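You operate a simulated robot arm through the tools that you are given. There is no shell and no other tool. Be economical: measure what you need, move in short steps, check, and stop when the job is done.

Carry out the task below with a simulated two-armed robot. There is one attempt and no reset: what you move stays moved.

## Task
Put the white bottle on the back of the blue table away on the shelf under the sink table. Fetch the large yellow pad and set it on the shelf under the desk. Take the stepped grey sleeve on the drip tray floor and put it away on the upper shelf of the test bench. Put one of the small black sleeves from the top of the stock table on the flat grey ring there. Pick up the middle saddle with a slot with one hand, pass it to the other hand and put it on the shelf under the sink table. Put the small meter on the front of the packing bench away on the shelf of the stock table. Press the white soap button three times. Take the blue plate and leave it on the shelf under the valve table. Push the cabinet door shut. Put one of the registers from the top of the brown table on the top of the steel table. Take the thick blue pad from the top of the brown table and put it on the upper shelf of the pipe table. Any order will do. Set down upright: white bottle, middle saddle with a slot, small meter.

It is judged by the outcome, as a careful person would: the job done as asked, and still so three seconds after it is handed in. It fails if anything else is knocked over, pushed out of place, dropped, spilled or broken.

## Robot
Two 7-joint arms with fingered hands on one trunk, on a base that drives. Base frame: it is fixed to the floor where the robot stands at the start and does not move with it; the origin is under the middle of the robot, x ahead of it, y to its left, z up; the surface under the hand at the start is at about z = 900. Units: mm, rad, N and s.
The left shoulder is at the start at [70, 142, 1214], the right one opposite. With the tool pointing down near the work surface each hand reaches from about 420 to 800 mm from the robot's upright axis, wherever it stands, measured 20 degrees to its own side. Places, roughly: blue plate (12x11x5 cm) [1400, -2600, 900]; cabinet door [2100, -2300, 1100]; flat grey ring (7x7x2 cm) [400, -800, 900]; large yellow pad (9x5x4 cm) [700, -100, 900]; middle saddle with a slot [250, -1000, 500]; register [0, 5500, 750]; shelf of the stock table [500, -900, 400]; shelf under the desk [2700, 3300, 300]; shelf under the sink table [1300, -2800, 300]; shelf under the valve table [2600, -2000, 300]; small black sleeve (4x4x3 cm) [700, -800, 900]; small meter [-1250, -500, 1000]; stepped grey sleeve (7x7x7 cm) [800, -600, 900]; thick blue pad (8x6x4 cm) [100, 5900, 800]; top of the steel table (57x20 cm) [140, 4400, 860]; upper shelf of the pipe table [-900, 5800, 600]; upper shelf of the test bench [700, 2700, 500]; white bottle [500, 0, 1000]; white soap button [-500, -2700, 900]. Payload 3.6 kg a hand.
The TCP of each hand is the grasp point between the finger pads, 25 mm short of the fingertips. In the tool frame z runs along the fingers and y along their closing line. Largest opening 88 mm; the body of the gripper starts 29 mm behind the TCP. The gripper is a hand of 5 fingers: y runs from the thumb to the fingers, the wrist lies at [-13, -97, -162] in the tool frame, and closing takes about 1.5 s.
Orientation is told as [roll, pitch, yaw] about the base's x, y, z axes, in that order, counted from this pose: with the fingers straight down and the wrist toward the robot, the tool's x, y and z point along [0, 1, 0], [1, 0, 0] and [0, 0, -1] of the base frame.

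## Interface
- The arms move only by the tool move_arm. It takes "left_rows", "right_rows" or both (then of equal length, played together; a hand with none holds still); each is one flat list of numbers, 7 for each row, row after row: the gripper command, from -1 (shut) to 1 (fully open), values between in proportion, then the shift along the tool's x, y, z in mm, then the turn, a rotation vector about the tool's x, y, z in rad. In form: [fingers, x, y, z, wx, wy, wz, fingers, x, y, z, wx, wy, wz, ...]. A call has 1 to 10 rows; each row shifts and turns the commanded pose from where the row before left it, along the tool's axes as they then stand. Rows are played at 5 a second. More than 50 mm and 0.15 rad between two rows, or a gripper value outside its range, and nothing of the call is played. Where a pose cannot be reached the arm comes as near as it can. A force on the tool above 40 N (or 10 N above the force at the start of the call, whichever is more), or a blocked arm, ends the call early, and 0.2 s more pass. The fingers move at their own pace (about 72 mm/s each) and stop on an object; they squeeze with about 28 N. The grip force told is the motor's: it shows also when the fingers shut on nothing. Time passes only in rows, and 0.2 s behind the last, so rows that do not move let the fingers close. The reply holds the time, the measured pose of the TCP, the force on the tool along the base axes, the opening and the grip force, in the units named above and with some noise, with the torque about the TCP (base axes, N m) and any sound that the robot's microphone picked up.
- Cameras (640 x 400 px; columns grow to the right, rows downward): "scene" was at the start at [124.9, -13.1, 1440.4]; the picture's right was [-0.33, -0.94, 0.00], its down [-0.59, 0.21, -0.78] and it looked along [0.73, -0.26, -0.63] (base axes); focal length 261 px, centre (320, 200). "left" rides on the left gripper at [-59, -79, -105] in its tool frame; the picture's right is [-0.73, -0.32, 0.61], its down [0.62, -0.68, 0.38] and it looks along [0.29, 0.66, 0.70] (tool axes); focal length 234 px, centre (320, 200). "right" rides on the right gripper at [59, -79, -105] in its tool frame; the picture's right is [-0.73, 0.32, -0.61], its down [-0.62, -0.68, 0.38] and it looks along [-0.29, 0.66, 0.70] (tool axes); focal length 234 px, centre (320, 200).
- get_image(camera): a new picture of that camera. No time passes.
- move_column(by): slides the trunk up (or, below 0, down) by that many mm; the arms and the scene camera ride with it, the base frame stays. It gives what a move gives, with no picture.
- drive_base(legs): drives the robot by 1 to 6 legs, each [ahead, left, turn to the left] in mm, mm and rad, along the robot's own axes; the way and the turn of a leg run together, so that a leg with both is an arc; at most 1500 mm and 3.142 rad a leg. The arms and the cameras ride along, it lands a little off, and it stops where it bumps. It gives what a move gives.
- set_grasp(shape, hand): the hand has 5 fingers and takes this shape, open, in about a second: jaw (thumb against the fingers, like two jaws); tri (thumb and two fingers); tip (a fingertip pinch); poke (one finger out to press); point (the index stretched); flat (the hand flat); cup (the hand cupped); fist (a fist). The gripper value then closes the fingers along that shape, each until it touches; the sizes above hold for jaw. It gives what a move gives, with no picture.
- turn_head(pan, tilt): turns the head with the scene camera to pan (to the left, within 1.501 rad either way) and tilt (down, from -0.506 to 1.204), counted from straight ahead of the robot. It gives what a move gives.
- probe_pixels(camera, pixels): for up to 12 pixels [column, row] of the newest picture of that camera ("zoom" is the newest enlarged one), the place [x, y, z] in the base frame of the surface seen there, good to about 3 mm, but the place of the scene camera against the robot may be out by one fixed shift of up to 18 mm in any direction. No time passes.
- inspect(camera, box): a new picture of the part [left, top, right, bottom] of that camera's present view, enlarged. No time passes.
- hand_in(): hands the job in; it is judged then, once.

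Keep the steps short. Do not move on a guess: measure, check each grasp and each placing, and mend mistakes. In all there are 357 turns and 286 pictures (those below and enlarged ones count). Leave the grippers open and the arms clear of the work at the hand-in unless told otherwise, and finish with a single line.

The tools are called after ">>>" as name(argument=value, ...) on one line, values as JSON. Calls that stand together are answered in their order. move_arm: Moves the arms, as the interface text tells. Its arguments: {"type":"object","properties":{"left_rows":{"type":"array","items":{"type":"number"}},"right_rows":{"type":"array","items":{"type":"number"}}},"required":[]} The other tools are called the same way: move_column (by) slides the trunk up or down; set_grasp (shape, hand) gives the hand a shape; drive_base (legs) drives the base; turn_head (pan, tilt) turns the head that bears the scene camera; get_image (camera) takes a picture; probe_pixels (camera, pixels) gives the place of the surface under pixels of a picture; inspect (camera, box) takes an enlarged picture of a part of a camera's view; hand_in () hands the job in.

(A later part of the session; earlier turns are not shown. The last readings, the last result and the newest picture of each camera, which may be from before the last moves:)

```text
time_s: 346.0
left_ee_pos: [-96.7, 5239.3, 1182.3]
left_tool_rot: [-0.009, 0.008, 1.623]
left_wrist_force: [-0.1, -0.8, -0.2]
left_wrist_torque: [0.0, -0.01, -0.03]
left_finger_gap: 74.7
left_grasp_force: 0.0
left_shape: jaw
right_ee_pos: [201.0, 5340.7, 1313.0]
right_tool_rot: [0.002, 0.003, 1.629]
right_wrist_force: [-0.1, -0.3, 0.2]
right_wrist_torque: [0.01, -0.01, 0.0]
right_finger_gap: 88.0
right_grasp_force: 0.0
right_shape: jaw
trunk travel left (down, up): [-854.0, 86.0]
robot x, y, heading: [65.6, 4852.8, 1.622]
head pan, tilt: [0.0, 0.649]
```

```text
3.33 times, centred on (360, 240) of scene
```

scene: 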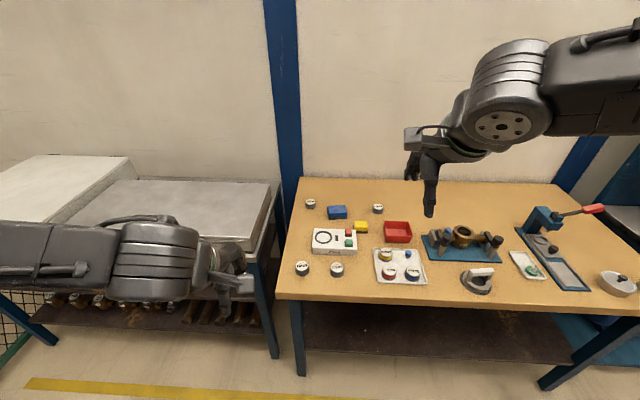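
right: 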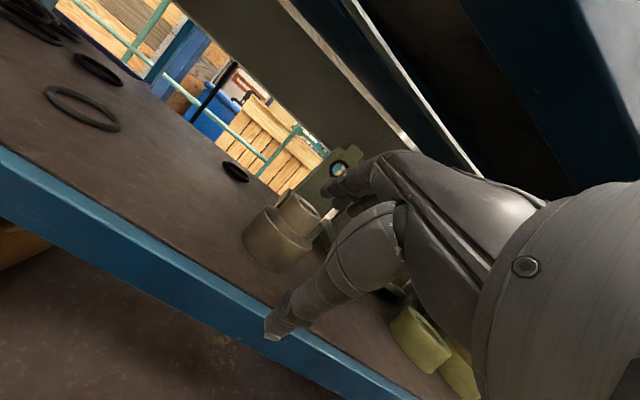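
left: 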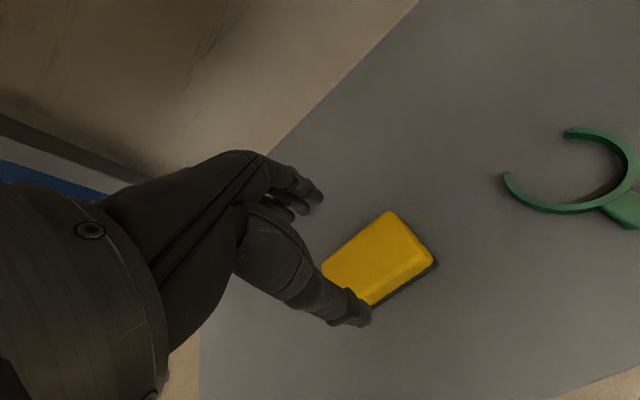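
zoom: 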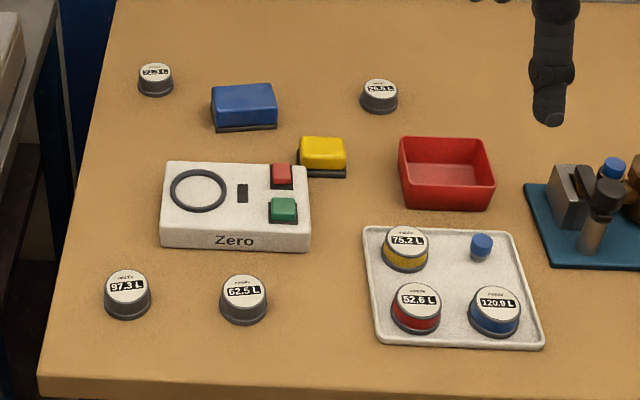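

Registers stand at about (83,5576) and (−38,5576). I raise the left hand, move the base left/forward so the right hand comes over the register at x≈83, and lower the trunk.

>>> move_arm(left_rows=[0.7, 0, 0, -45, 0, 0, 0, 0.7, 0, 0, -45, 0, 0, 0, 0.7, 0, 0, -45, 0, 0, 0, 0.7, 0, 0, -45, 0, 0, 0])

>>> drive_base(legs=[[0, 0, -0.052], [165, 120, 0]])

>>> move_column(by=-300)

>>> get_image(camera="right")

```text
time_s: 347.0
left_ee_pos: [-99.9, 5239.7, 1360.2]
left_tool_rot: [-0.009, 0.005, 1.625]
left_wrist_force: [0.8, 0.1, 0.4]
left_wrist_torque: [-0.02, -0.03, 0.02]
left_finger_gap: 74.6
left_grasp_force: 0.0
left_shape: jaw
right_ee_pos: [202.1, 5339.1, 1313.1]
right_tool_rot: [0.001, 0.002, 1.628]
right_wrist_force: [0.8, 0.1, 0.1]
right_wrist_torque: [0.01, -0.05, -0.01]
right_finger_gap: 87.9
right_grasp_force: 0.0
right_shape: jaw
trunk travel left (down, up): [-854.0, 86.0]
robot x, y, heading: [65.0, 4849.9, 1.626]
head pan, tilt: [0.0, 0.649]
```

```text
time_s: 349.1
left_ee_pos: [-196.0, 5412.3, 1360.8]
left_tool_rot: [-0.007, 0.003, 1.572]
left_wrist_force: [0.3, -0.5, -0.8]
left_wrist_torque: [0.0, 0.0, 0.01]
left_finger_gap: 74.6
left_grasp_force: 0.1
left_shape: jaw
right_ee_pos: [107.7, 5494.9, 1314.0]
right_tool_rot: [0.004, -0.002, 1.576]
right_wrist_force: [0.2, -0.2, -0.4]
right_wrist_torque: [0.04, 0.03, 0.0]
right_finger_gap: 87.7
right_grasp_force: 0.1
right_shape: jaw
trunk travel left (down, up): [-854.0, 86.0]
robot x, y, heading: [-52.1, 5014.1, 1.573]
head pan, tilt: [0.0, 0.649]
```

```text
time_s: 352.1
left_ee_pos: [-199.7, 5415.8, 1060.2]
left_tool_rot: [-0.008, 0.006, 1.571]
left_wrist_force: [0.4, 0.6, -0.5]
left_wrist_torque: [0.0, 0.03, 0.01]
left_finger_gap: 74.9
left_grasp_force: 0.2
left_shape: jaw
right_ee_pos: [106.3, 5498.8, 1012.6]
right_tool_rot: [0.002, 0.003, 1.575]
right_wrist_force: [-1.5, -0.4, 0.4]
right_wrist_torque: [0.02, -0.03, -0.02]
right_finger_gap: 87.9
right_grasp_force: 0.1
right_shape: jaw
trunk travel left (down, up): [-554.0, 386.0]
robot x, y, heading: [-50.8, 5017.4, 1.569]
head pan, tilt: [0.0, 0.649]
```

```text
182 pictures are left
```

right: 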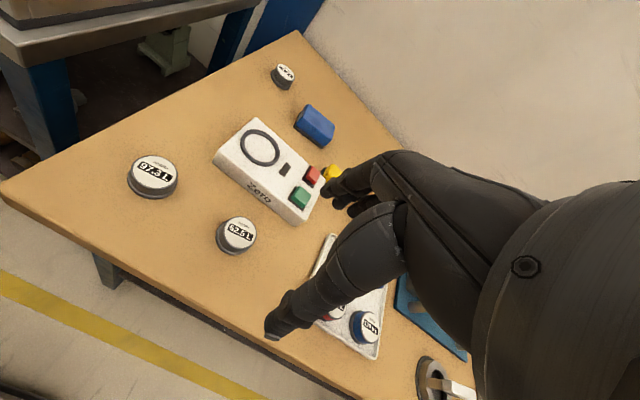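

>>> probe_pixels(camera="right", pixels=[[238, 234], [226, 232], [252, 232], [240, 222], [236, 250], [222, 246], [215, 270], [315, 125], [300, 110], [330, 132], [318, 118], [305, 135]])

>>> inspect(camera="right", box=[200, 200, 280, 270])

```text
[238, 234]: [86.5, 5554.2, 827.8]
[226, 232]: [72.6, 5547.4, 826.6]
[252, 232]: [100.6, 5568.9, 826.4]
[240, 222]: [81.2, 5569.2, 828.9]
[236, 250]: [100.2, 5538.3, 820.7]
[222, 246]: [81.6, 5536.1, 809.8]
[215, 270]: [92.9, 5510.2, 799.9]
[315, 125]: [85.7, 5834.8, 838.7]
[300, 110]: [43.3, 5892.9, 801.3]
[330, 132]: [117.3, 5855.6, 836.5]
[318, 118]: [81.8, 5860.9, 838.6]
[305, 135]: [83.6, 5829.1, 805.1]
```

```text
5.71 times, centred on (240, 235) of right
```

zoom: 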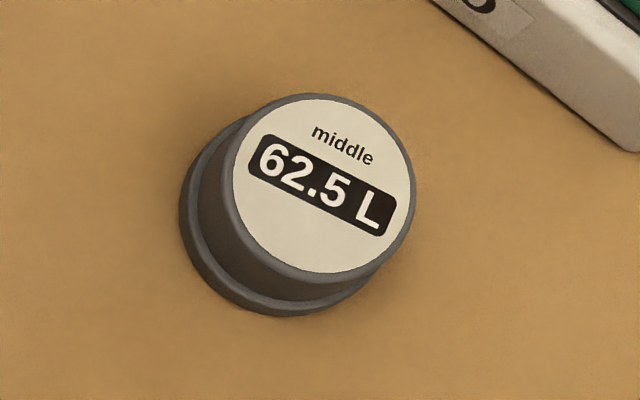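

Register centre ≈(87,5556), top 828. I go over it with the fingers at ~53 mm.

>>> move_arm(right_rows=[0.2, 4.8, 14, 35, 0, 0, 0, 0.2, 4.8, 14, 35, 0, 0, 0, 0.2, 4.8, 14, 35, 0, 0, 0, 0.2, 4.8, 14, 35, 0, 0, 0, 0.2, 0, 0, 0, 0, 0, 0])

>>> get_image(camera="right")

```text
time_s: 353.3
left_ee_pos: [-198.1, 5416.0, 1060.2]
left_tool_rot: [-0.008, 0.005, 1.57]
left_wrist_force: [-0.4, -0.1, 0.2]
left_wrist_torque: [0.0, -0.01, -0.02]
left_finger_gap: 74.6
left_grasp_force: 0.1
left_shape: jaw
right_ee_pos: [87.6, 5555.6, 873.2]
right_tool_rot: [0.0, 0.0, 1.574]
right_wrist_force: [0.6, 0.5, 0.2]
right_wrist_torque: [0.02, -0.01, -0.03]
right_finger_gap: 53.0
right_grasp_force: 0.2
right_shape: jaw
trunk travel left (down, up): [-554.0, 386.0]
robot x, y, heading: [-52.6, 5018.6, 1.571]
head pan, tilt: [0.0, 0.649]
```

```text
180 pictures are left
```

right: 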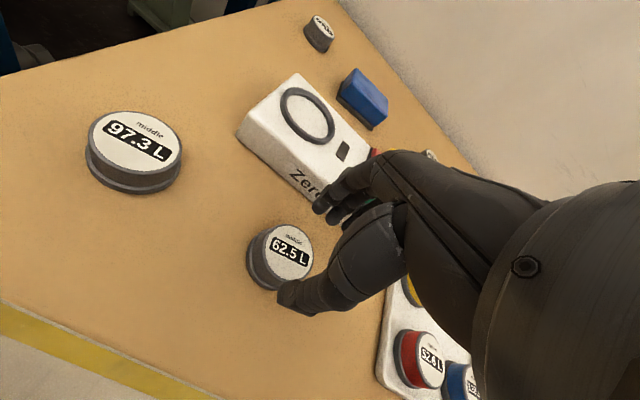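

Aligned (dial at (290,255) as predicted). Down and grasp.

>>> move_arm(right_rows=[0.2, 0, -1, 30, 0, 0, 0, 0.2, 0, 0, 13, 0, 0, 0, -1, 0, 0, 0, 0, 0, 0, -1, 0, 0, 0, 0, 0, 0, -1, 0, 0, 0, 0, 0, 0, -1, 0, 0, 0, 0, 0, 0, -1, 0, 0, -40, 0, 0, 0, -1, 0, 0, -45, 0, 0, 0, -1, 0, 0, -45, 0, 0, 0, -1, 0, 0, -45, 0, 0, 0])

>>> get_image(camera="right")

```text
time_s: 355.5
left_ee_pos: [-199.2, 5415.1, 1060.5]
left_tool_rot: [-0.009, 0.005, 1.571]
left_wrist_force: [-0.2, 0.0, 0.2]
left_wrist_torque: [-0.01, -0.01, -0.01]
left_finger_gap: 74.7
left_grasp_force: 0.2
left_shape: jaw
right_ee_pos: [88.9, 5554.3, 1004.0]
right_tool_rot: [0.002, 0.002, 1.575]
right_wrist_force: [1.1, 0.0, -0.4]
right_wrist_torque: [-0.04, 0.01, 0.0]
right_finger_gap: 38.1
right_grasp_force: 28.2
right_shape: jaw
trunk travel left (down, up): [-554.0, 386.0]
robot x, y, heading: [-50.5, 5017.9, 1.575]
head pan, tilt: [0.0, 0.649]
```

```text
179 pictures are left
```

right: 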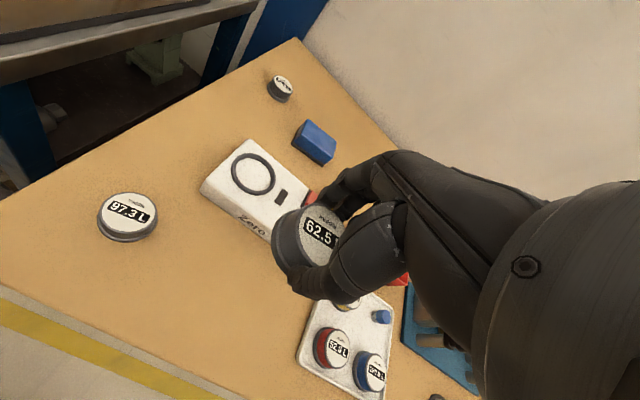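

Register held. Before driving in for the blue pad, I check the height of the brown table's lower shelf.

>>> probe_pixels(camera="scene", pixels=[[400, 330], [400, 350], [400, 362], [500, 345], [400, 305], [310, 345]])

```text
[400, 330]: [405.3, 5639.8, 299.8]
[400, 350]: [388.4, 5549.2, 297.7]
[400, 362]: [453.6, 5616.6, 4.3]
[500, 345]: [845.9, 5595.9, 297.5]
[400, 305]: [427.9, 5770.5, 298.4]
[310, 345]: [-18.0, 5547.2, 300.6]
```

>>> drive_base(legs=[[0, -270, 0], [268, 0, 0]])

>>> get_image(camera="left")

```text
time_s: 358.9
left_ee_pos: [65.8, 5687.2, 1059.2]
left_tool_rot: [-0.009, 0.007, 1.573]
left_wrist_force: [-0.8, 0.1, 0.1]
left_wrist_torque: [-0.03, 0.03, 0.0]
left_finger_gap: 74.8
left_grasp_force: 0.0
left_shape: jaw
right_ee_pos: [354.1, 5827.5, 1002.8]
right_tool_rot: [0.002, 0.001, 1.578]
right_wrist_force: [0.3, -0.2, 0.3]
right_wrist_torque: [-0.04, 0.04, -0.02]
right_finger_gap: 38.3
right_grasp_force: 28.0
right_shape: jaw
trunk travel left (down, up): [-554.0, 386.0]
robot x, y, heading: [212.7, 5290.9, 1.576]
head pan, tilt: [0.0, 0.649]
```

```text
178 pictures are left
```

left: 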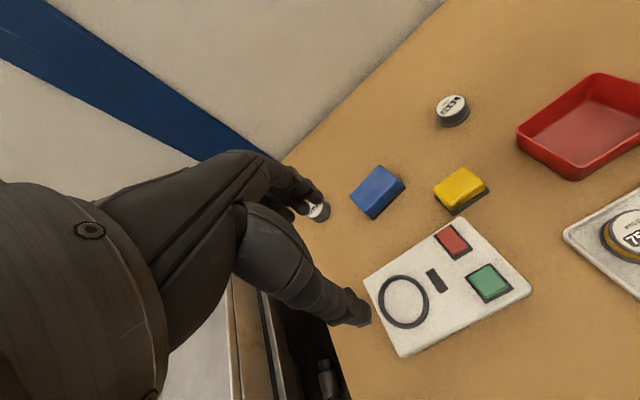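

>>> probe_pixels(camera="left", pixels=[[352, 192], [381, 168], [403, 184], [376, 210], [378, 188], [380, 218], [404, 194], [375, 240], [317, 210], [435, 185]])

```text
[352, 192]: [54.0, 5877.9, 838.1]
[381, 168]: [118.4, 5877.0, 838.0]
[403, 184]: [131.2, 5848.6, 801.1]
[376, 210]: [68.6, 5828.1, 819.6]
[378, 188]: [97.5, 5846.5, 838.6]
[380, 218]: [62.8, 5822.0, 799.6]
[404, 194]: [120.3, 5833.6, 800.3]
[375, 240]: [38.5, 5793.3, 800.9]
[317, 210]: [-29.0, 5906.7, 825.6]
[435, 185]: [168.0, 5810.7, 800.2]
```

Blue pad centre ≈(90,5853), 50 mm deep, top 838. Moving the left hand over it.

>>> move_arm(left_rows=[0.65, -4.8, 33, 30, 0, 0, 0, 0.65, -4.8, 33, 30, 0, 0, 0, 0.65, -4.8, 33, 30, 0, 0, 0, 0.65, -4.8, 33, 30, 0, 0, 0, 0.65, -4.8, 33, 30, 0, 0, 0, 0.65, 0, 0, 30, 0, 0, 0, 0.65, 0, 0, 0, 0, 0, 0])

>>> get_image(camera="left")

```text
time_s: 360.5
left_ee_pos: [91.5, 5851.0, 880.4]
left_tool_rot: [-0.007, 0.006, 1.574]
left_wrist_force: [0.2, 0.3, -0.2]
left_wrist_torque: [0.01, 0.03, 0.0]
left_finger_gap: 72.7
left_grasp_force: 0.0
left_shape: jaw
right_ee_pos: [355.3, 5826.8, 1002.7]
right_tool_rot: [0.002, 0.003, 1.576]
right_wrist_force: [0.1, -0.5, -0.9]
right_wrist_torque: [-0.01, -0.02, -0.02]
right_finger_gap: 38.2
right_grasp_force: 27.9
right_shape: jaw
trunk travel left (down, up): [-554.0, 386.0]
robot x, y, heading: [214.0, 5289.5, 1.573]
head pan, tilt: [0.0, 0.649]
```

```text
177 pictures are left
```

left: 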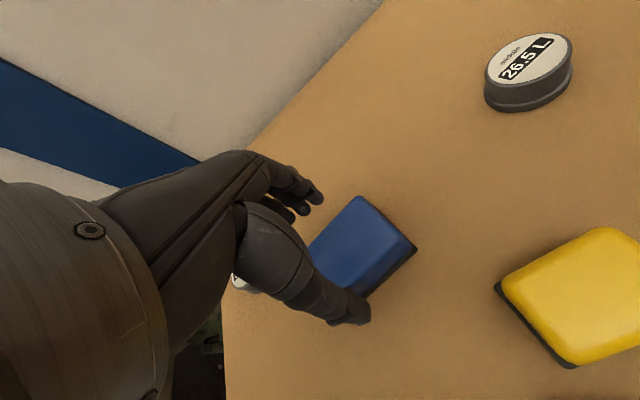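

>>> move_arm(left_rows=[0.65, 0, 0, 30, 0, 0, 0, 0.65, 0, 0, 10, 0, 0, 0, -1, 0, 0, 0, 0, 0, 0, -1, 0, 0, 0, 0, 0, 0, -1, 0, 0, 0, 0, 0, 0, -1, 0, 0, 0, 0, 0, 0, -1, 0, 0, -45, 0, 0, 0, -1, 0, 0, -45, 0, 0, 0, -1, 0, 0, -45, 0, 0, 0, -1, 0, 0, -45, 0, 0, 0])

>>> get_image(camera="left")

```text
time_s: 362.7
left_ee_pos: [91.3, 5850.4, 1019.8]
left_tool_rot: [-0.01, 0.008, 1.574]
left_wrist_force: [-0.4, 0.4, -0.7]
left_wrist_torque: [-0.01, 0.02, 0.0]
left_finger_gap: 47.5
left_grasp_force: 27.4
left_shape: jaw
right_ee_pos: [354.7, 5826.0, 1003.5]
right_tool_rot: [0.005, 0.0, 1.574]
right_wrist_force: [-0.2, -0.1, -0.5]
right_wrist_torque: [0.01, 0.01, 0.01]
right_finger_gap: 38.6
right_grasp_force: 27.6
right_shape: jaw
trunk travel left (down, up): [-554.0, 386.0]
robot x, y, heading: [216.0, 5293.6, 1.577]
head pan, tilt: [0.0, 0.649]
```

```text
176 pictures are left
```

left: 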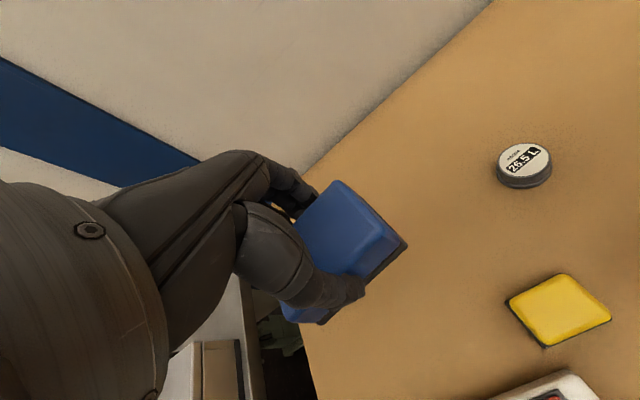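

Both held. I back away, raise the trunk, and turn left (through west) to face the steel table in the south.

>>> move_column(by=200)

>>> drive_base(legs=[[-300, 80, 0], [0, 0, 1.3]])

>>> turn_head(pan=1.2, tilt=0.55)

>>> get_image(camera="scene")

```text
time_s: 364.9
left_ee_pos: [90.8, 5852.1, 1217.7]
left_tool_rot: [-0.009, 0.007, 1.573]
left_wrist_force: [0.9, -0.5, -1.0]
left_wrist_torque: [0.01, -0.01, 0.02]
left_finger_gap: 47.9
left_grasp_force: 28.2
left_shape: jaw
right_ee_pos: [354.0, 5827.8, 1203.1]
right_tool_rot: [0.001, 0.001, 1.576]
right_wrist_force: [-0.2, 0.9, -0.1]
right_wrist_torque: [0.01, 0.02, 0.05]
right_finger_gap: 38.2
right_grasp_force: 27.9
right_shape: jaw
trunk travel left (down, up): [-754.0, 186.0]
robot x, y, heading: [216.8, 5292.2, 1.576]
head pan, tilt: [0.0, 0.649]
```

```text
time_s: 370.2
left_ee_pos: [-440.7, 5006.0, 1218.7]
left_tool_rot: [-0.009, 0.008, 2.899]
left_wrist_force: [0.0, 0.0, -1.0]
left_wrist_torque: [-0.01, 0.0, -0.01]
left_finger_gap: 47.6
left_grasp_force: 27.9
left_shape: jaw
right_ee_pos: [-353.7, 5257.1, 1203.0]
right_tool_rot: [0.002, 0.002, 2.902]
right_wrist_force: [0.5, 1.0, -0.8]
right_wrist_torque: [0.0, 0.0, 0.01]
right_finger_gap: 37.9
right_grasp_force: 27.9
right_shape: jaw
trunk travel left (down, up): [-754.0, 186.0]
robot x, y, heading: [136.0, 4990.3, 2.903]
head pan, tilt: [0.0, 0.649]
```

```text
time_s: 371.6
left_ee_pos: [-440.8, 5005.3, 1218.7]
left_tool_rot: [-0.008, 0.007, 2.899]
left_wrist_force: [-0.5, 0.9, -1.2]
left_wrist_torque: [-0.02, -0.01, -0.02]
left_finger_gap: 47.4
left_grasp_force: 28.1
left_shape: jaw
right_ee_pos: [-354.2, 5255.5, 1203.6]
right_tool_rot: [0.0, 0.001, 2.902]
right_wrist_force: [-0.3, -0.1, -1.2]
right_wrist_torque: [-0.01, -0.02, 0.02]
right_finger_gap: 37.8
right_grasp_force: 28.1
right_shape: jaw
trunk travel left (down, up): [-754.0, 186.0]
robot x, y, heading: [137.7, 4988.6, 2.901]
head pan, tilt: [1.201, 0.55]
```

```text
175 pictures are left
```

scene: 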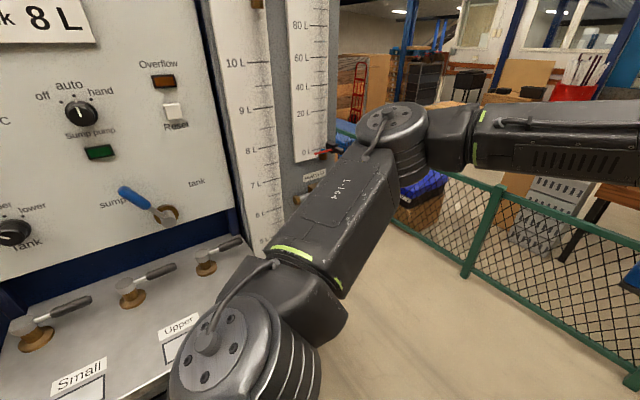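

>>> probe_pixels(camera="scene", pixels=[[150, 150], [30, 340], [125, 290], [205, 260], [80, 300], [170, 270], [100, 340], [150, 390], [100, 210], [90, 390], [250, 150], [60, 395]])

>>> turn_head(pan=1.5, tilt=0.75)

>>> get_image(camera="scene")

```text
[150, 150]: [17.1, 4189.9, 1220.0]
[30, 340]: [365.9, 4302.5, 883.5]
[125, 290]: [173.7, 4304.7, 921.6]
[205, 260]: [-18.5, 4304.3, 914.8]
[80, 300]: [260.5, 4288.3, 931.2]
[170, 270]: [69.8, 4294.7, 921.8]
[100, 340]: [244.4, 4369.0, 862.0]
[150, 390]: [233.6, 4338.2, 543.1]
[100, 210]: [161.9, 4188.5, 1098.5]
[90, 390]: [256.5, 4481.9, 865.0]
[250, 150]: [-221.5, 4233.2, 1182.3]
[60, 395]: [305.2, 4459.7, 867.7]
```

```text
time_s: 372.4
left_ee_pos: [-442.1, 5006.3, 1218.1]
left_tool_rot: [-0.008, 0.007, 2.899]
left_wrist_force: [-0.1, 0.6, -0.3]
left_wrist_torque: [0.02, 0.01, 0.0]
left_finger_gap: 47.9
left_grasp_force: 28.5
left_shape: jaw
right_ee_pos: [-354.7, 5257.6, 1202.9]
right_tool_rot: [0.002, 0.0, 2.903]
right_wrist_force: [-0.1, 0.3, -0.5]
right_wrist_torque: [0.04, 0.02, -0.02]
right_finger_gap: 38.1
right_grasp_force: 28.0
right_shape: jaw
trunk travel left (down, up): [-754.0, 186.0]
robot x, y, heading: [131.6, 4987.6, 2.902]
head pan, tilt: [1.499, 0.75]
```

```text
174 pictures are left
```

scene: 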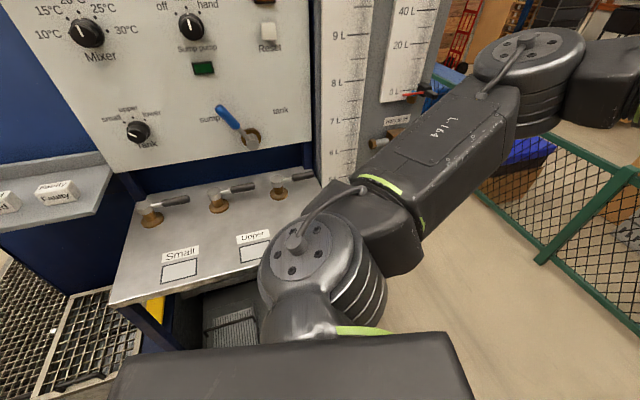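

>>> probe_pixels(camera="scene", pixels=[[219, 262], [220, 240], [215, 285], [180, 270], [255, 252], [125, 285], [110, 300], [183, 200], [235, 188], [180, 250], [150, 240], [305, 200]])

>>> inspect(camera="scene", box=[90, 150, 330, 330])

```text
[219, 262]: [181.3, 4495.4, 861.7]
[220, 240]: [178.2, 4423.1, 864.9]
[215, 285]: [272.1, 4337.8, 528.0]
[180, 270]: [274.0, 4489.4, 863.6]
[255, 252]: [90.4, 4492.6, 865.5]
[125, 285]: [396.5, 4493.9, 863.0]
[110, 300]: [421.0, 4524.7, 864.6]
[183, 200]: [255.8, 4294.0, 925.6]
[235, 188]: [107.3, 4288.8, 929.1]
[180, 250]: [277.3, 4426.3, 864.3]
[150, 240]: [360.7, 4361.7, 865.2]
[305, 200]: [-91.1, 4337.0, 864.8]
```

```text
2.22 times, centred on (210, 240) of scene
```

zoom: 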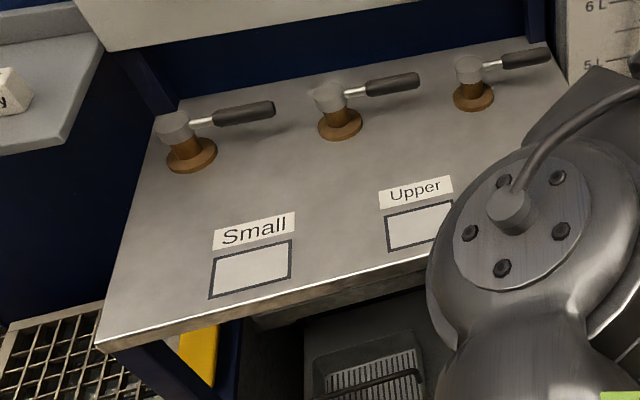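

Front edge y≈4520, top z≈864; a free spot lies between the two label frames at about (183,4430). I turn to face south with the target on the right hand's side.

>>> drive_base(legs=[[0, 0, 1.811], [10, 190, 0]])

>>> get_image(camera="right")

```text
time_s: 378.3
left_ee_pos: [438.2, 4414.5, 1218.9]
left_tool_rot: [-0.006, 0.007, -1.58]
left_wrist_force: [-0.3, -0.8, -1.1]
left_wrist_torque: [-0.02, -0.02, 0.04]
left_finger_gap: 47.2
left_grasp_force: 27.7
left_shape: jaw
right_ee_pos: [176.5, 4441.0, 1202.6]
right_tool_rot: [0.004, 0.001, -1.577]
right_wrist_force: [0.5, 0.0, 0.7]
right_wrist_torque: [0.03, -0.05, -0.02]
right_finger_gap: 37.6
right_grasp_force: 27.6
right_shape: jaw
trunk travel left (down, up): [-754.0, 186.0]
robot x, y, heading: [322.9, 4977.7, -1.578]
head pan, tilt: [1.499, 0.75]
```

```text
172 pictures are left
```

right: 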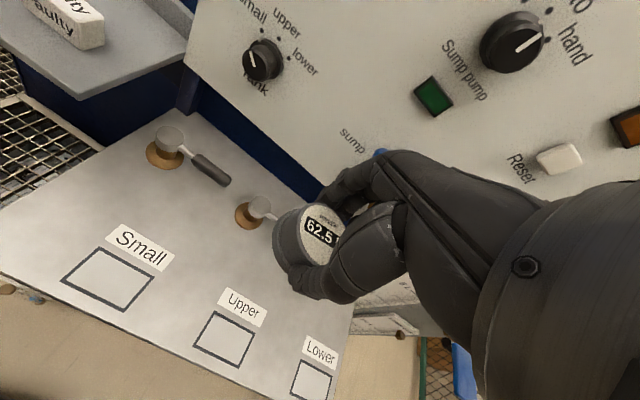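

>>> probe_pixels(camera="right", pixels=[[195, 293], [185, 255], [195, 230], [250, 215], [225, 185], [370, 160], [210, 375]])

```text
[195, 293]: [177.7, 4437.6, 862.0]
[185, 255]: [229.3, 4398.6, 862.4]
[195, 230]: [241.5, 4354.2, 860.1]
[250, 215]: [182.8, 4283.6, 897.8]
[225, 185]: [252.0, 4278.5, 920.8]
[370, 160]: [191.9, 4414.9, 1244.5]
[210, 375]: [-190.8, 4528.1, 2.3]
```

>>> move_column(by=-200)

>>> move_arm(right_rows=[-1, 9, 12, 20, 0, 0, 0, -1, 9, 12, 30, 0, 0, 0, -1, 9, 12, 30, 0, 0, 0, -1, 0, 0, 20, 0, 0, 0, -1, 0, 0, 0, 0, 0, 0])

>>> get_image(camera="right")

```text
time_s: 380.5
left_ee_pos: [441.5, 4414.1, 1019.7]
left_tool_rot: [-0.01, 0.007, -1.581]
left_wrist_force: [-0.1, 0.4, -0.4]
left_wrist_torque: [0.03, -0.01, 0.0]
left_finger_gap: 47.1
left_grasp_force: 27.3
left_shape: jaw
right_ee_pos: [177.5, 4439.9, 1002.7]
right_tool_rot: [0.001, 0.003, -1.576]
right_wrist_force: [-0.4, 0.8, -0.6]
right_wrist_torque: [0.02, -0.01, 0.02]
right_finger_gap: 37.4
right_grasp_force: 28.6
right_shape: jaw
trunk travel left (down, up): [-554.0, 386.0]
robot x, y, heading: [323.1, 4978.8, -1.575]
head pan, tilt: [1.499, 0.75]
```

```text
time_s: 381.7
left_ee_pos: [441.1, 4414.5, 1018.3]
left_tool_rot: [-0.009, 0.006, -1.579]
left_wrist_force: [-0.7, 0.2, -0.8]
left_wrist_torque: [0.01, 0.01, 0.01]
left_finger_gap: 47.0
left_grasp_force: 27.5
left_shape: jaw
right_ee_pos: [205.4, 4404.1, 901.9]
right_tool_rot: [0.0, 0.001, -1.577]
right_wrist_force: [0.3, 0.0, 0.3]
right_wrist_torque: [-0.01, -0.03, 0.02]
right_finger_gap: 37.8
right_grasp_force: 28.4
right_shape: jaw
trunk travel left (down, up): [-554.0, 386.0]
robot x, y, heading: [323.4, 4976.2, -1.578]
head pan, tilt: [1.499, 0.75]
```

```text
171 pictures are left
```

right: 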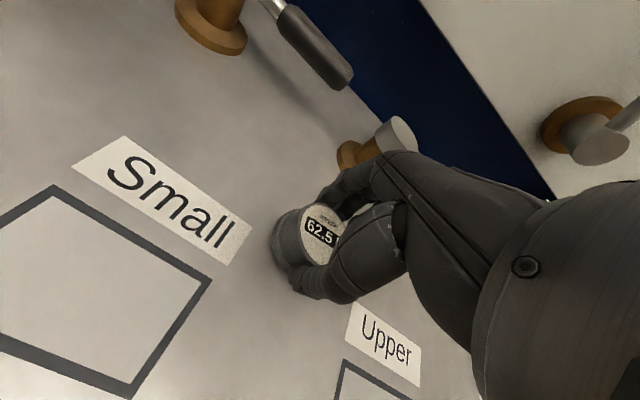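

Good spot. Lower 8 mm to contact, release, rise.

>>> move_arm(right_rows=[-1, 0, 0, 6, 0, 0, 0, -1, 0, 0, 3, 0, 0, 0, -1, 0, 0, 0, 0, 0, 0, 0.1, 0, 0, 0, 0, 0, 0, 0.25, 0, 0, 0, 0, 0, 0, 0.3, 0, 0, 0, 0, 0, 0, 0.3, 0, 0, -30, 0, 0, 0, 0.3, 0, 0, -45, 0, 0, 0, 0.3, 0, 0, -45, 0, 0, 0])

>>> get_image(camera="right")

```text
time_s: 383.7
left_ee_pos: [442.0, 4415.3, 1017.8]
left_tool_rot: [-0.01, 0.008, -1.58]
left_wrist_force: [-0.4, -0.4, -1.5]
left_wrist_torque: [0.06, 0.01, 0.0]
left_finger_gap: 46.8
left_grasp_force: 28.2
left_shape: jaw
right_ee_pos: [206.4, 4404.3, 1016.0]
right_tool_rot: [0.0, 0.003, -1.575]
right_wrist_force: [-0.9, 0.0, 0.4]
right_wrist_torque: [0.06, 0.01, 0.01]
right_finger_gap: 56.6
right_grasp_force: 0.0
right_shape: jaw
trunk travel left (down, up): [-554.0, 386.0]
robot x, y, heading: [322.6, 4978.3, -1.578]
head pan, tilt: [1.499, 0.75]
```

```text
170 pictures are left
```

right: 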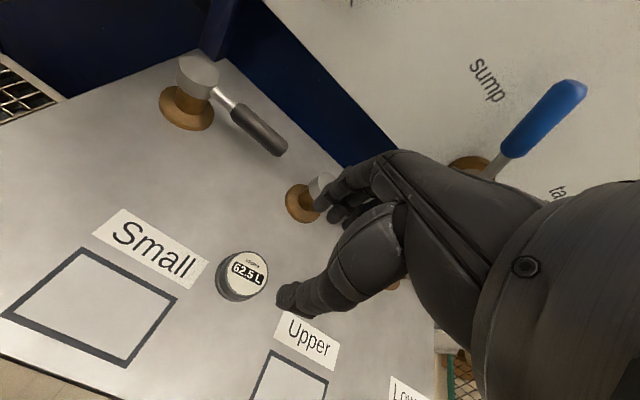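

Register stands on the steel table. Now the blue pad: raise, turn (via west) to the north and go before the pipe table.

>>> move_column(by=200)

>>> drive_base(legs=[[-40, 0, 0], [0, 0, -1.57], [1000, 0, 0], [0, 0, -1.57]])

>>> turn_head(pan=0.1, tilt=0.75)

>>> get_image(camera="scene")

```text
time_s: 385.9
left_ee_pos: [441.8, 4413.7, 1217.2]
left_tool_rot: [-0.009, 0.007, -1.579]
left_wrist_force: [0.0, 0.5, -0.8]
left_wrist_torque: [0.0, -0.02, 0.01]
left_finger_gap: 47.4
left_grasp_force: 27.9
left_shape: jaw
right_ee_pos: [206.8, 4403.9, 1213.4]
right_tool_rot: [0.001, 0.003, -1.576]
right_wrist_force: [0.2, -0.5, -0.1]
right_wrist_torque: [-0.01, -0.04, 0.0]
right_finger_gap: 56.9
right_grasp_force: 0.1
right_shape: jaw
trunk travel left (down, up): [-754.0, 186.0]
robot x, y, heading: [326.4, 4976.3, -1.58]
head pan, tilt: [1.499, 0.75]
```

```text
time_s: 399.1
left_ee_pos: [-796.0, 5593.4, 1217.7]
left_tool_rot: [-0.008, 0.004, 1.581]
left_wrist_force: [-0.6, 0.0, -0.7]
left_wrist_torque: [0.02, 0.0, 0.01]
left_finger_gap: 46.1
left_grasp_force: 27.8
left_shape: jaw
right_ee_pos: [-561.0, 5609.7, 1214.2]
right_tool_rot: [0.001, 0.001, 1.586]
right_wrist_force: [-0.2, -0.3, -0.4]
right_wrist_torque: [0.01, 0.0, -0.01]
right_finger_gap: 57.0
right_grasp_force: 0.1
right_shape: jaw
trunk travel left (down, up): [-754.0, 186.0]
robot x, y, heading: [-670.2, 5031.5, 1.585]
head pan, tilt: [1.499, 0.75]
```

```text
time_s: 400.6
left_ee_pos: [-797.5, 5593.6, 1218.9]
left_tool_rot: [-0.009, 0.008, 1.584]
left_wrist_force: [0.1, 0.4, -1.5]
left_wrist_torque: [0.01, 0.02, -0.01]
left_finger_gap: 46.4
left_grasp_force: 28.1
left_shape: jaw
right_ee_pos: [-560.7, 5609.9, 1214.2]
right_tool_rot: [0.003, 0.001, 1.585]
right_wrist_force: [-0.3, 0.0, -0.3]
right_wrist_torque: [-0.02, 0.0, -0.03]
right_finger_gap: 57.0
right_grasp_force: 0.1
right_shape: jaw
trunk travel left (down, up): [-754.0, 186.0]
robot x, y, heading: [-668.1, 5035.4, 1.584]
head pan, tilt: [0.099, 0.75]
```

```text
169 pictures are left
```

scene: 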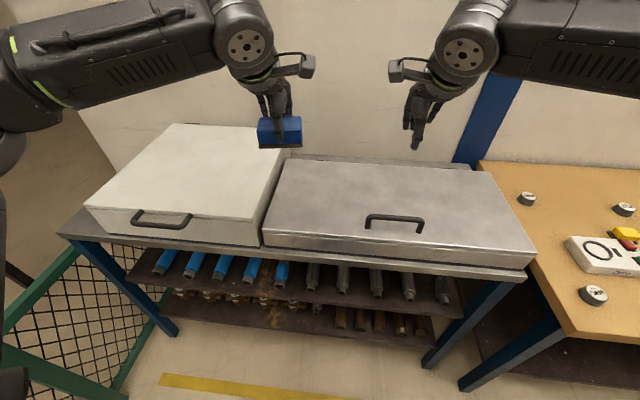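

>>> drive_base(legs=[[-280, 0, 0]])

>>> move_column(by=-400)

>>> turn_head(pan=0.1, tilt=0.45)

>>> get_image(camera="scene")

```text
time_s: 402.6
left_ee_pos: [-793.1, 5313.1, 1217.2]
left_tool_rot: [-0.008, 0.008, 1.586]
left_wrist_force: [1.0, 1.0, -1.0]
left_wrist_torque: [0.02, 0.01, -0.04]
left_finger_gap: 46.5
left_grasp_force: 27.9
left_shape: jaw
right_ee_pos: [-559.5, 5329.0, 1211.6]
right_tool_rot: [0.001, 0.002, 1.59]
right_wrist_force: [0.1, 0.5, 0.4]
right_wrist_torque: [-0.01, -0.01, 0.0]
right_finger_gap: 57.1
right_grasp_force: 0.0
right_shape: jaw
trunk travel left (down, up): [-754.0, 186.0]
robot x, y, heading: [-664.6, 4750.3, 1.588]
head pan, tilt: [0.099, 0.75]
```

```text
time_s: 406.4
left_ee_pos: [-793.6, 5313.0, 817.9]
left_tool_rot: [-0.01, 0.008, 1.586]
left_wrist_force: [0.4, 0.8, -1.7]
left_wrist_torque: [-0.01, 0.0, 0.02]
left_finger_gap: 46.3
left_grasp_force: 28.2
left_shape: jaw
right_ee_pos: [-558.8, 5328.3, 814.6]
right_tool_rot: [0.002, 0.001, 1.589]
right_wrist_force: [-0.6, 0.2, -0.2]
right_wrist_torque: [-0.01, 0.02, 0.01]
right_finger_gap: 56.8
right_grasp_force: 0.0
right_shape: jaw
trunk travel left (down, up): [-354.0, 586.0]
robot x, y, heading: [-664.3, 4756.7, 1.587]
head pan, tilt: [0.099, 0.75]
```

```text
time_s: 407.2
left_ee_pos: [-794.5, 5312.4, 818.7]
left_tool_rot: [-0.008, 0.007, 1.587]
left_wrist_force: [-0.4, 0.0, -1.7]
left_wrist_torque: [0.0, 0.0, 0.0]
left_finger_gap: 46.5
left_grasp_force: 27.8
left_shape: jaw
right_ee_pos: [-560.4, 5327.7, 813.7]
right_tool_rot: [0.003, 0.003, 1.59]
right_wrist_force: [0.0, 0.3, 0.4]
right_wrist_torque: [0.04, 0.02, -0.04]
right_finger_gap: 56.9
right_grasp_force: 0.1
right_shape: jaw
trunk travel left (down, up): [-354.0, 586.0]
robot x, y, heading: [-664.8, 4750.5, 1.589]
head pan, tilt: [0.099, 0.45]
```

```text
168 pictures are left
```

scene: 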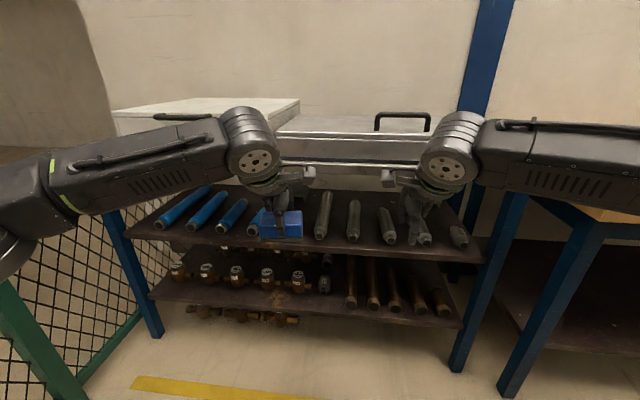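

>>> inspect(camera="scene", box=[110, 140, 490, 340])

>>> probe_pixels(camera="scene", pixels=[[180, 238], [420, 255], [350, 240], [460, 235], [475, 255], [240, 240], [340, 200], [440, 225], [330, 160], [470, 170], [300, 240], [405, 238]])

```text
1.68 times, centred on (300, 240) of scene
```

zoom: 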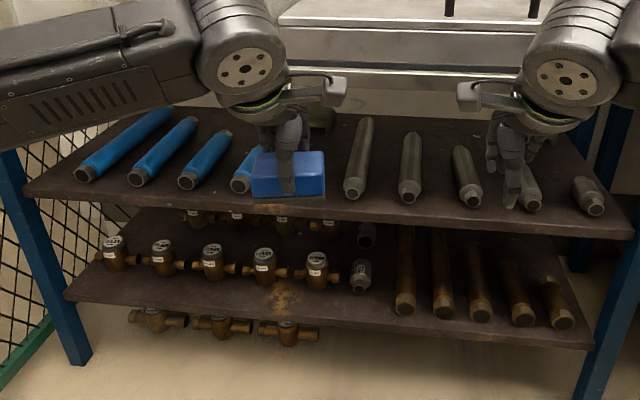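

```text
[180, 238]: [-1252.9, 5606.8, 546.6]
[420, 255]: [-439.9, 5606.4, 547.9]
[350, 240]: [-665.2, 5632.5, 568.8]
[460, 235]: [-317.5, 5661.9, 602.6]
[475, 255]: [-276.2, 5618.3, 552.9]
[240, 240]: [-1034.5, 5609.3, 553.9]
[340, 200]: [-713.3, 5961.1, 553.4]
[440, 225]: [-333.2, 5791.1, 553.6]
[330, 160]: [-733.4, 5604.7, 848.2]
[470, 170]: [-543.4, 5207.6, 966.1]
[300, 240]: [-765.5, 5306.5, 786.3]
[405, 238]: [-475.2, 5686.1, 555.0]
```

>>> get_image(camera="left")

>>> get_image(camera="right")

```text
166 pictures are left
```

left: 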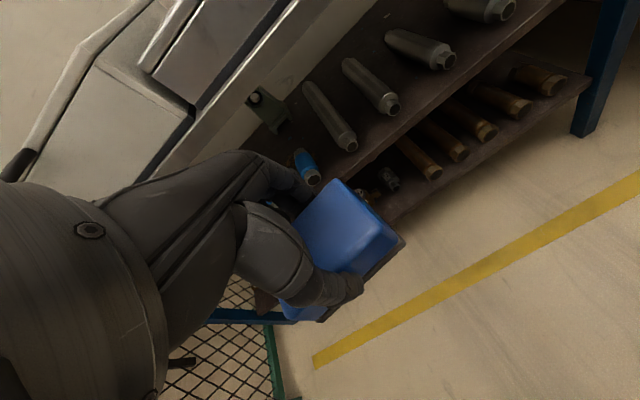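

```text
165 pictures are left
```

right: 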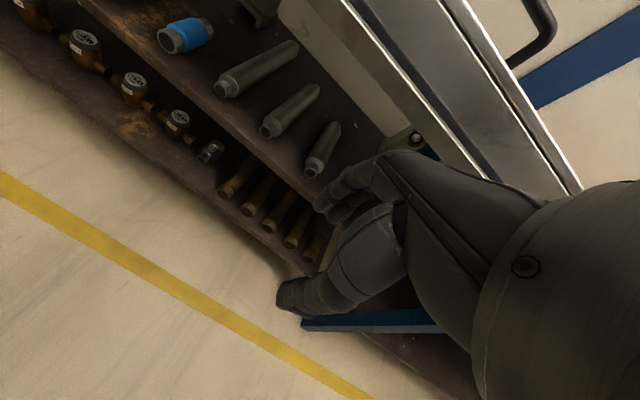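

>>> inspect(camera="right", box=[100, 0, 400, 200])

>>> probe_pixels(camera="right", pixels=[[178, 45], [200, 20], [222, 92], [210, 70], [225, 60], [190, 75], [265, 130], [205, 105], [240, 40], [310, 172], [455, 110], [380, 60]])

```text
2.00 times, centred on (250, 100) of right
```

zoom: 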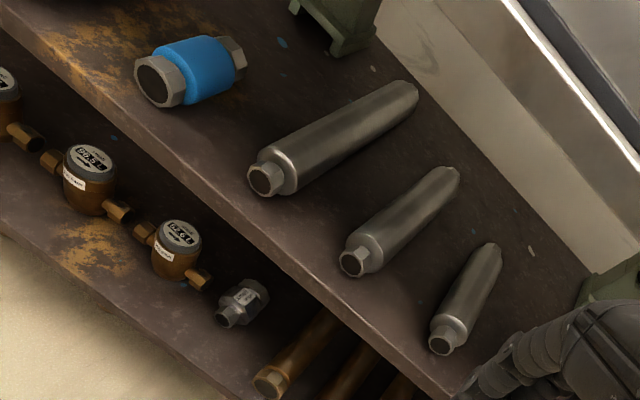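

```text
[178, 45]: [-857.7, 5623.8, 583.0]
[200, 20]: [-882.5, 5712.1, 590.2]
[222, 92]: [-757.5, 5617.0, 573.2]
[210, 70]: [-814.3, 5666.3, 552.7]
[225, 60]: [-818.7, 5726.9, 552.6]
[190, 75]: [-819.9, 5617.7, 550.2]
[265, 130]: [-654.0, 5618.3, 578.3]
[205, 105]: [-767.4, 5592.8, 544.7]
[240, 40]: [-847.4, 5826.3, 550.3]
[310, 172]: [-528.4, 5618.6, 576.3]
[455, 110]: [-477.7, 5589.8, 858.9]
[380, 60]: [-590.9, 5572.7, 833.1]
```

The gap between the 2nd and 3rd grey pipes (x≈−654 and −528) takes the pad turned 90° (50 mm wide). I turn the left hand's yaw by −90° and tilt it 0.35 rad forward here in free space.

>>> move_arm(left_rows=[-1, 0, 0, 0, 0, 0, 0.149, -1, 0, 0, 0, 0, 0, 0.149, -1, 0, 0, 0, 0, 0, 0.149, -1, 0, 0, 0, 0, 0, 0.149, -1, 0, 0, 0, 0, 0, 0.149, -1, 0, 0, 0, 0, 0, 0.149, -1, 0, 0, 0, 0, 0, 0.149, -1, 0, 0, 0, 0, 0, 0.149, -1, 0, 0, 0, 0, 0, 0.149, -1, 0, 0, 0, 0, 0, 0.149])

>>> move_arm(left_rows=[-1, 0, 0, 0, 0, 0, 0.09, -1, 0, 0, 0, 0, 0.12, 0, -1, 0, 0, 0, 0, 0.12, 0, -1, 0, 0, 0, 0, 0.11, 0])

>>> drive_base(legs=[[0, -230, 0], [230, 0, 0]])

>>> get_image(camera="left")

>>> get_image(camera="scene")

```text
time_s: 409.4
left_ee_pos: [-793.9, 5311.5, 818.5]
left_tool_rot: [-0.008, -0.009, 0.094]
left_wrist_force: [-0.3, 0.5, -1.4]
left_wrist_torque: [-0.01, 0.04, 0.04]
left_finger_gap: 46.2
left_grasp_force: 28.1
left_shape: jaw
right_ee_pos: [-559.8, 5328.2, 814.5]
right_tool_rot: [0.002, 0.003, 1.59]
right_wrist_force: [0.4, -0.1, -0.2]
right_wrist_torque: [-0.03, -0.03, 0.0]
right_finger_gap: 57.0
right_grasp_force: 0.0
right_shape: jaw
trunk travel left (down, up): [-354.0, 586.0]
robot x, y, heading: [-663.8, 4752.4, 1.59]
head pan, tilt: [0.099, 0.45]
```

```text
time_s: 410.4
left_ee_pos: [-793.7, 5310.9, 818.3]
left_tool_rot: [0.345, -0.009, 0.005]
left_wrist_force: [0.6, 0.4, -1.0]
left_wrist_torque: [0.01, 0.01, 0.02]
left_finger_gap: 46.1
left_grasp_force: 27.9
left_shape: jaw
right_ee_pos: [-559.4, 5328.4, 813.0]
right_tool_rot: [0.002, 0.001, 1.591]
right_wrist_force: [0.4, 0.0, 0.1]
right_wrist_torque: [0.01, 0.04, 0.04]
right_finger_gap: 56.8
right_grasp_force: 0.1
right_shape: jaw
trunk travel left (down, up): [-354.0, 586.0]
robot x, y, heading: [-665.4, 4749.3, 1.584]
head pan, tilt: [0.099, 0.45]
```

```text
time_s: 413.3
left_ee_pos: [-565.5, 5510.3, 819.3]
left_tool_rot: [0.346, -0.009, 0.005]
left_wrist_force: [0.4, 0.1, -0.4]
left_wrist_torque: [-0.01, -0.03, -0.01]
left_finger_gap: 46.2
left_grasp_force: 28.3
left_shape: jaw
right_ee_pos: [-334.0, 5522.8, 815.4]
right_tool_rot: [0.002, 0.007, 1.596]
right_wrist_force: [1.9, -19.8, -2.5]
right_wrist_torque: [0.19, 0.04, -0.27]
right_finger_gap: 51.0
right_grasp_force: 0.1
right_shape: jaw
trunk travel left (down, up): [-354.0, 586.0]
robot x, y, heading: [-435.5, 4952.9, 1.589]
head pan, tilt: [0.099, 0.45]
stopped in leg 2: the force on the tool passed its limit at 58 N (the readings are from after the stop); the commanded pose is now the measured one
```

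```text
163 pictures are left
```

left: 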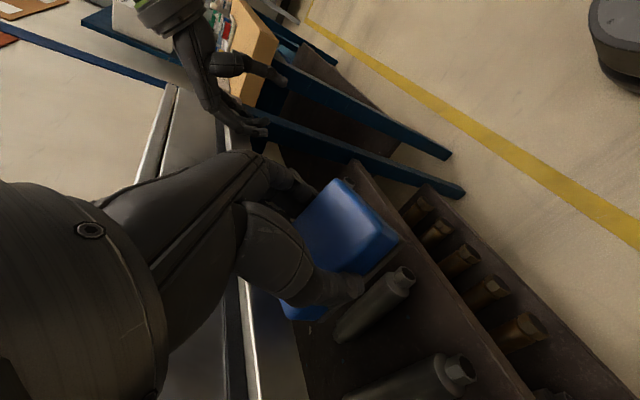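

```text
162 pictures are left
```

scene: 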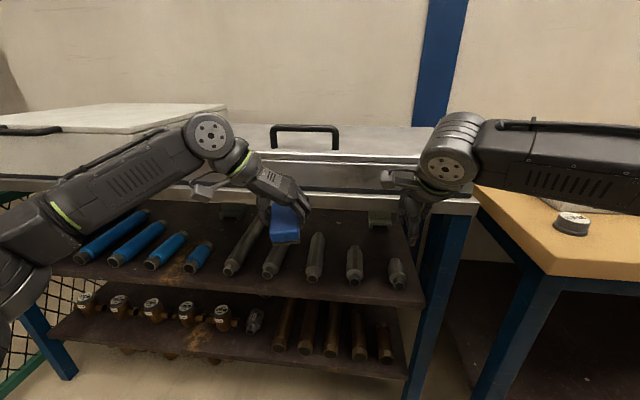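

The right hand's fingers touched the table edge. I back off 120 mm and raise the right hand well above the table top.

>>> drive_base(legs=[[-120, 0, 0]])

>>> move_arm(right_rows=[0.3, 0, -10, -45, 0, 0, 0, 0.3, 0, -10, -45, 0, 0, 0, 0.3, 0, -10, -45, 0, 0, 0, 0.3, 0, -10, -45, 0, 0, 0, 0.3, 0, -10, -45, 0, 0, 0, 0.3, 0, -10, -45, 0, 0, 0, 0.3, 0, -10, -45, 0, 0, 0])

>>> move_column(by=-170)

>>> get_image(camera="scene")

>>> get_image(camera="left")

```text
time_s: 414.6
left_ee_pos: [-564.3, 5392.5, 819.2]
left_tool_rot: [0.343, -0.009, 0.007]
left_wrist_force: [-0.7, 0.7, -1.9]
left_wrist_torque: [-0.01, 0.01, -0.02]
left_finger_gap: 46.3
left_grasp_force: 27.4
left_shape: jaw
right_ee_pos: [-331.2, 5407.5, 815.2]
right_tool_rot: [0.0, 0.007, 1.596]
right_wrist_force: [0.2, -1.1, 0.2]
right_wrist_torque: [0.01, -0.02, -0.03]
right_finger_gap: 56.9
right_grasp_force: 0.0
right_shape: jaw
trunk travel left (down, up): [-354.0, 586.0]
robot x, y, heading: [-435.2, 4833.4, 1.589]
head pan, tilt: [0.099, 0.45]
```

```text
time_s: 416.1
left_ee_pos: [-563.2, 5393.5, 818.5]
left_tool_rot: [0.343, -0.011, 0.008]
left_wrist_force: [-0.3, 0.3, -0.8]
left_wrist_torque: [-0.04, 0.01, 0.02]
left_finger_gap: 46.4
left_grasp_force: 28.2
left_shape: jaw
right_ee_pos: [-253.3, 5292.2, 1039.4]
right_tool_rot: [0.005, 0.001, 1.597]
right_wrist_force: [0.5, -0.8, 0.2]
right_wrist_torque: [0.01, 0.01, 0.04]
right_finger_gap: 57.0
right_grasp_force: 0.0
right_shape: jaw
right hand out of reach, approached as far as the arm can: row 2, 3, 4, 5, 6, 7
trunk travel left (down, up): [-354.0, 586.0]
robot x, y, heading: [-433.8, 4835.7, 1.582]
head pan, tilt: [0.099, 0.45]
```

```text
time_s: 418.1
left_ee_pos: [-563.7, 5394.4, 648.2]
left_tool_rot: [0.343, -0.009, 0.007]
left_wrist_force: [-0.3, -0.8, -1.4]
left_wrist_torque: [0.02, 0.0, 0.01]
left_finger_gap: 46.2
left_grasp_force: 28.2
left_shape: jaw
right_ee_pos: [-252.3, 5293.7, 867.9]
right_tool_rot: [0.006, 0.003, 1.597]
right_wrist_force: [0.2, -0.5, 1.1]
right_wrist_torque: [-0.02, 0.01, -0.01]
right_finger_gap: 56.8
right_grasp_force: 0.1
right_shape: jaw
trunk travel left (down, up): [-184.0, 756.0]
robot x, y, heading: [-429.7, 4832.1, 1.588]
head pan, tilt: [0.099, 0.45]
```

```text
161 pictures are left
```

scene: 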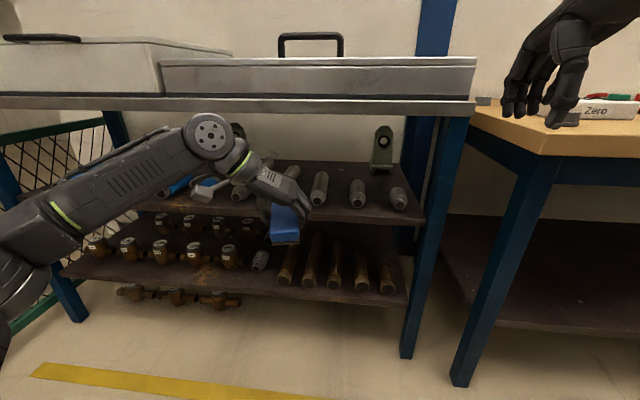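

```text
160 pictures are left
```

left: 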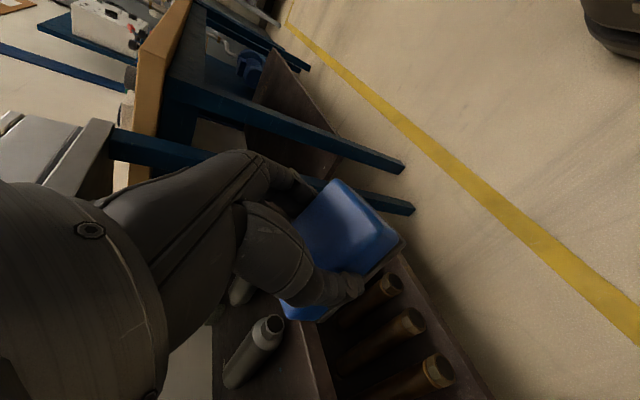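

>>> move_arm(right_rows=[0.3, 0, 5, -45, 0, 0, 0, 0.3, 0, 5, -45, 0, 0, 0, 0.3, 0, 5, -45, 0, 0, 0, 0.3, 0, 5, -45, 0, 0, 0])

>>> probe_pixels(camera="scene", pixels=[[300, 80], [400, 95], [300, 60], [470, 103], [318, 205], [357, 205], [398, 205], [290, 172], [320, 103], [240, 190], [337, 215]])

```text
time_s: 419.1
left_ee_pos: [-564.0, 5393.9, 648.1]
left_tool_rot: [0.342, -0.009, 0.007]
left_wrist_force: [0.2, -0.4, -0.9]
left_wrist_torque: [0.02, 0.01, 0.01]
left_finger_gap: 46.3
left_grasp_force: 28.3
left_shape: jaw
right_ee_pos: [-215.1, 5285.5, 887.3]
right_tool_rot: [0.006, -0.001, 1.597]
right_wrist_force: [0.6, 0.0, -0.1]
right_wrist_torque: [0.02, 0.01, 0.03]
right_finger_gap: 56.9
right_grasp_force: 0.1
right_shape: jaw
right hand out of reach, approached as far as the arm can: row 1, 2, 3, 4
trunk travel left (down, up): [-184.0, 756.0]
robot x, y, heading: [-435.0, 4832.3, 1.592]
head pan, tilt: [0.099, 0.45]
```

```text
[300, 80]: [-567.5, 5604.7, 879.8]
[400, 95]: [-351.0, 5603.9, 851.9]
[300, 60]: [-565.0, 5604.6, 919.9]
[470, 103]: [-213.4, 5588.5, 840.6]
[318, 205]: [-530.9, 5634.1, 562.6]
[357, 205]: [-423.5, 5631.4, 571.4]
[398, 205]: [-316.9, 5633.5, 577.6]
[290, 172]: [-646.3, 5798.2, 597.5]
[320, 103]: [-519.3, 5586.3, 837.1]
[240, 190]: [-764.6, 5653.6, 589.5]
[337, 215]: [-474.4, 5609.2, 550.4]
```

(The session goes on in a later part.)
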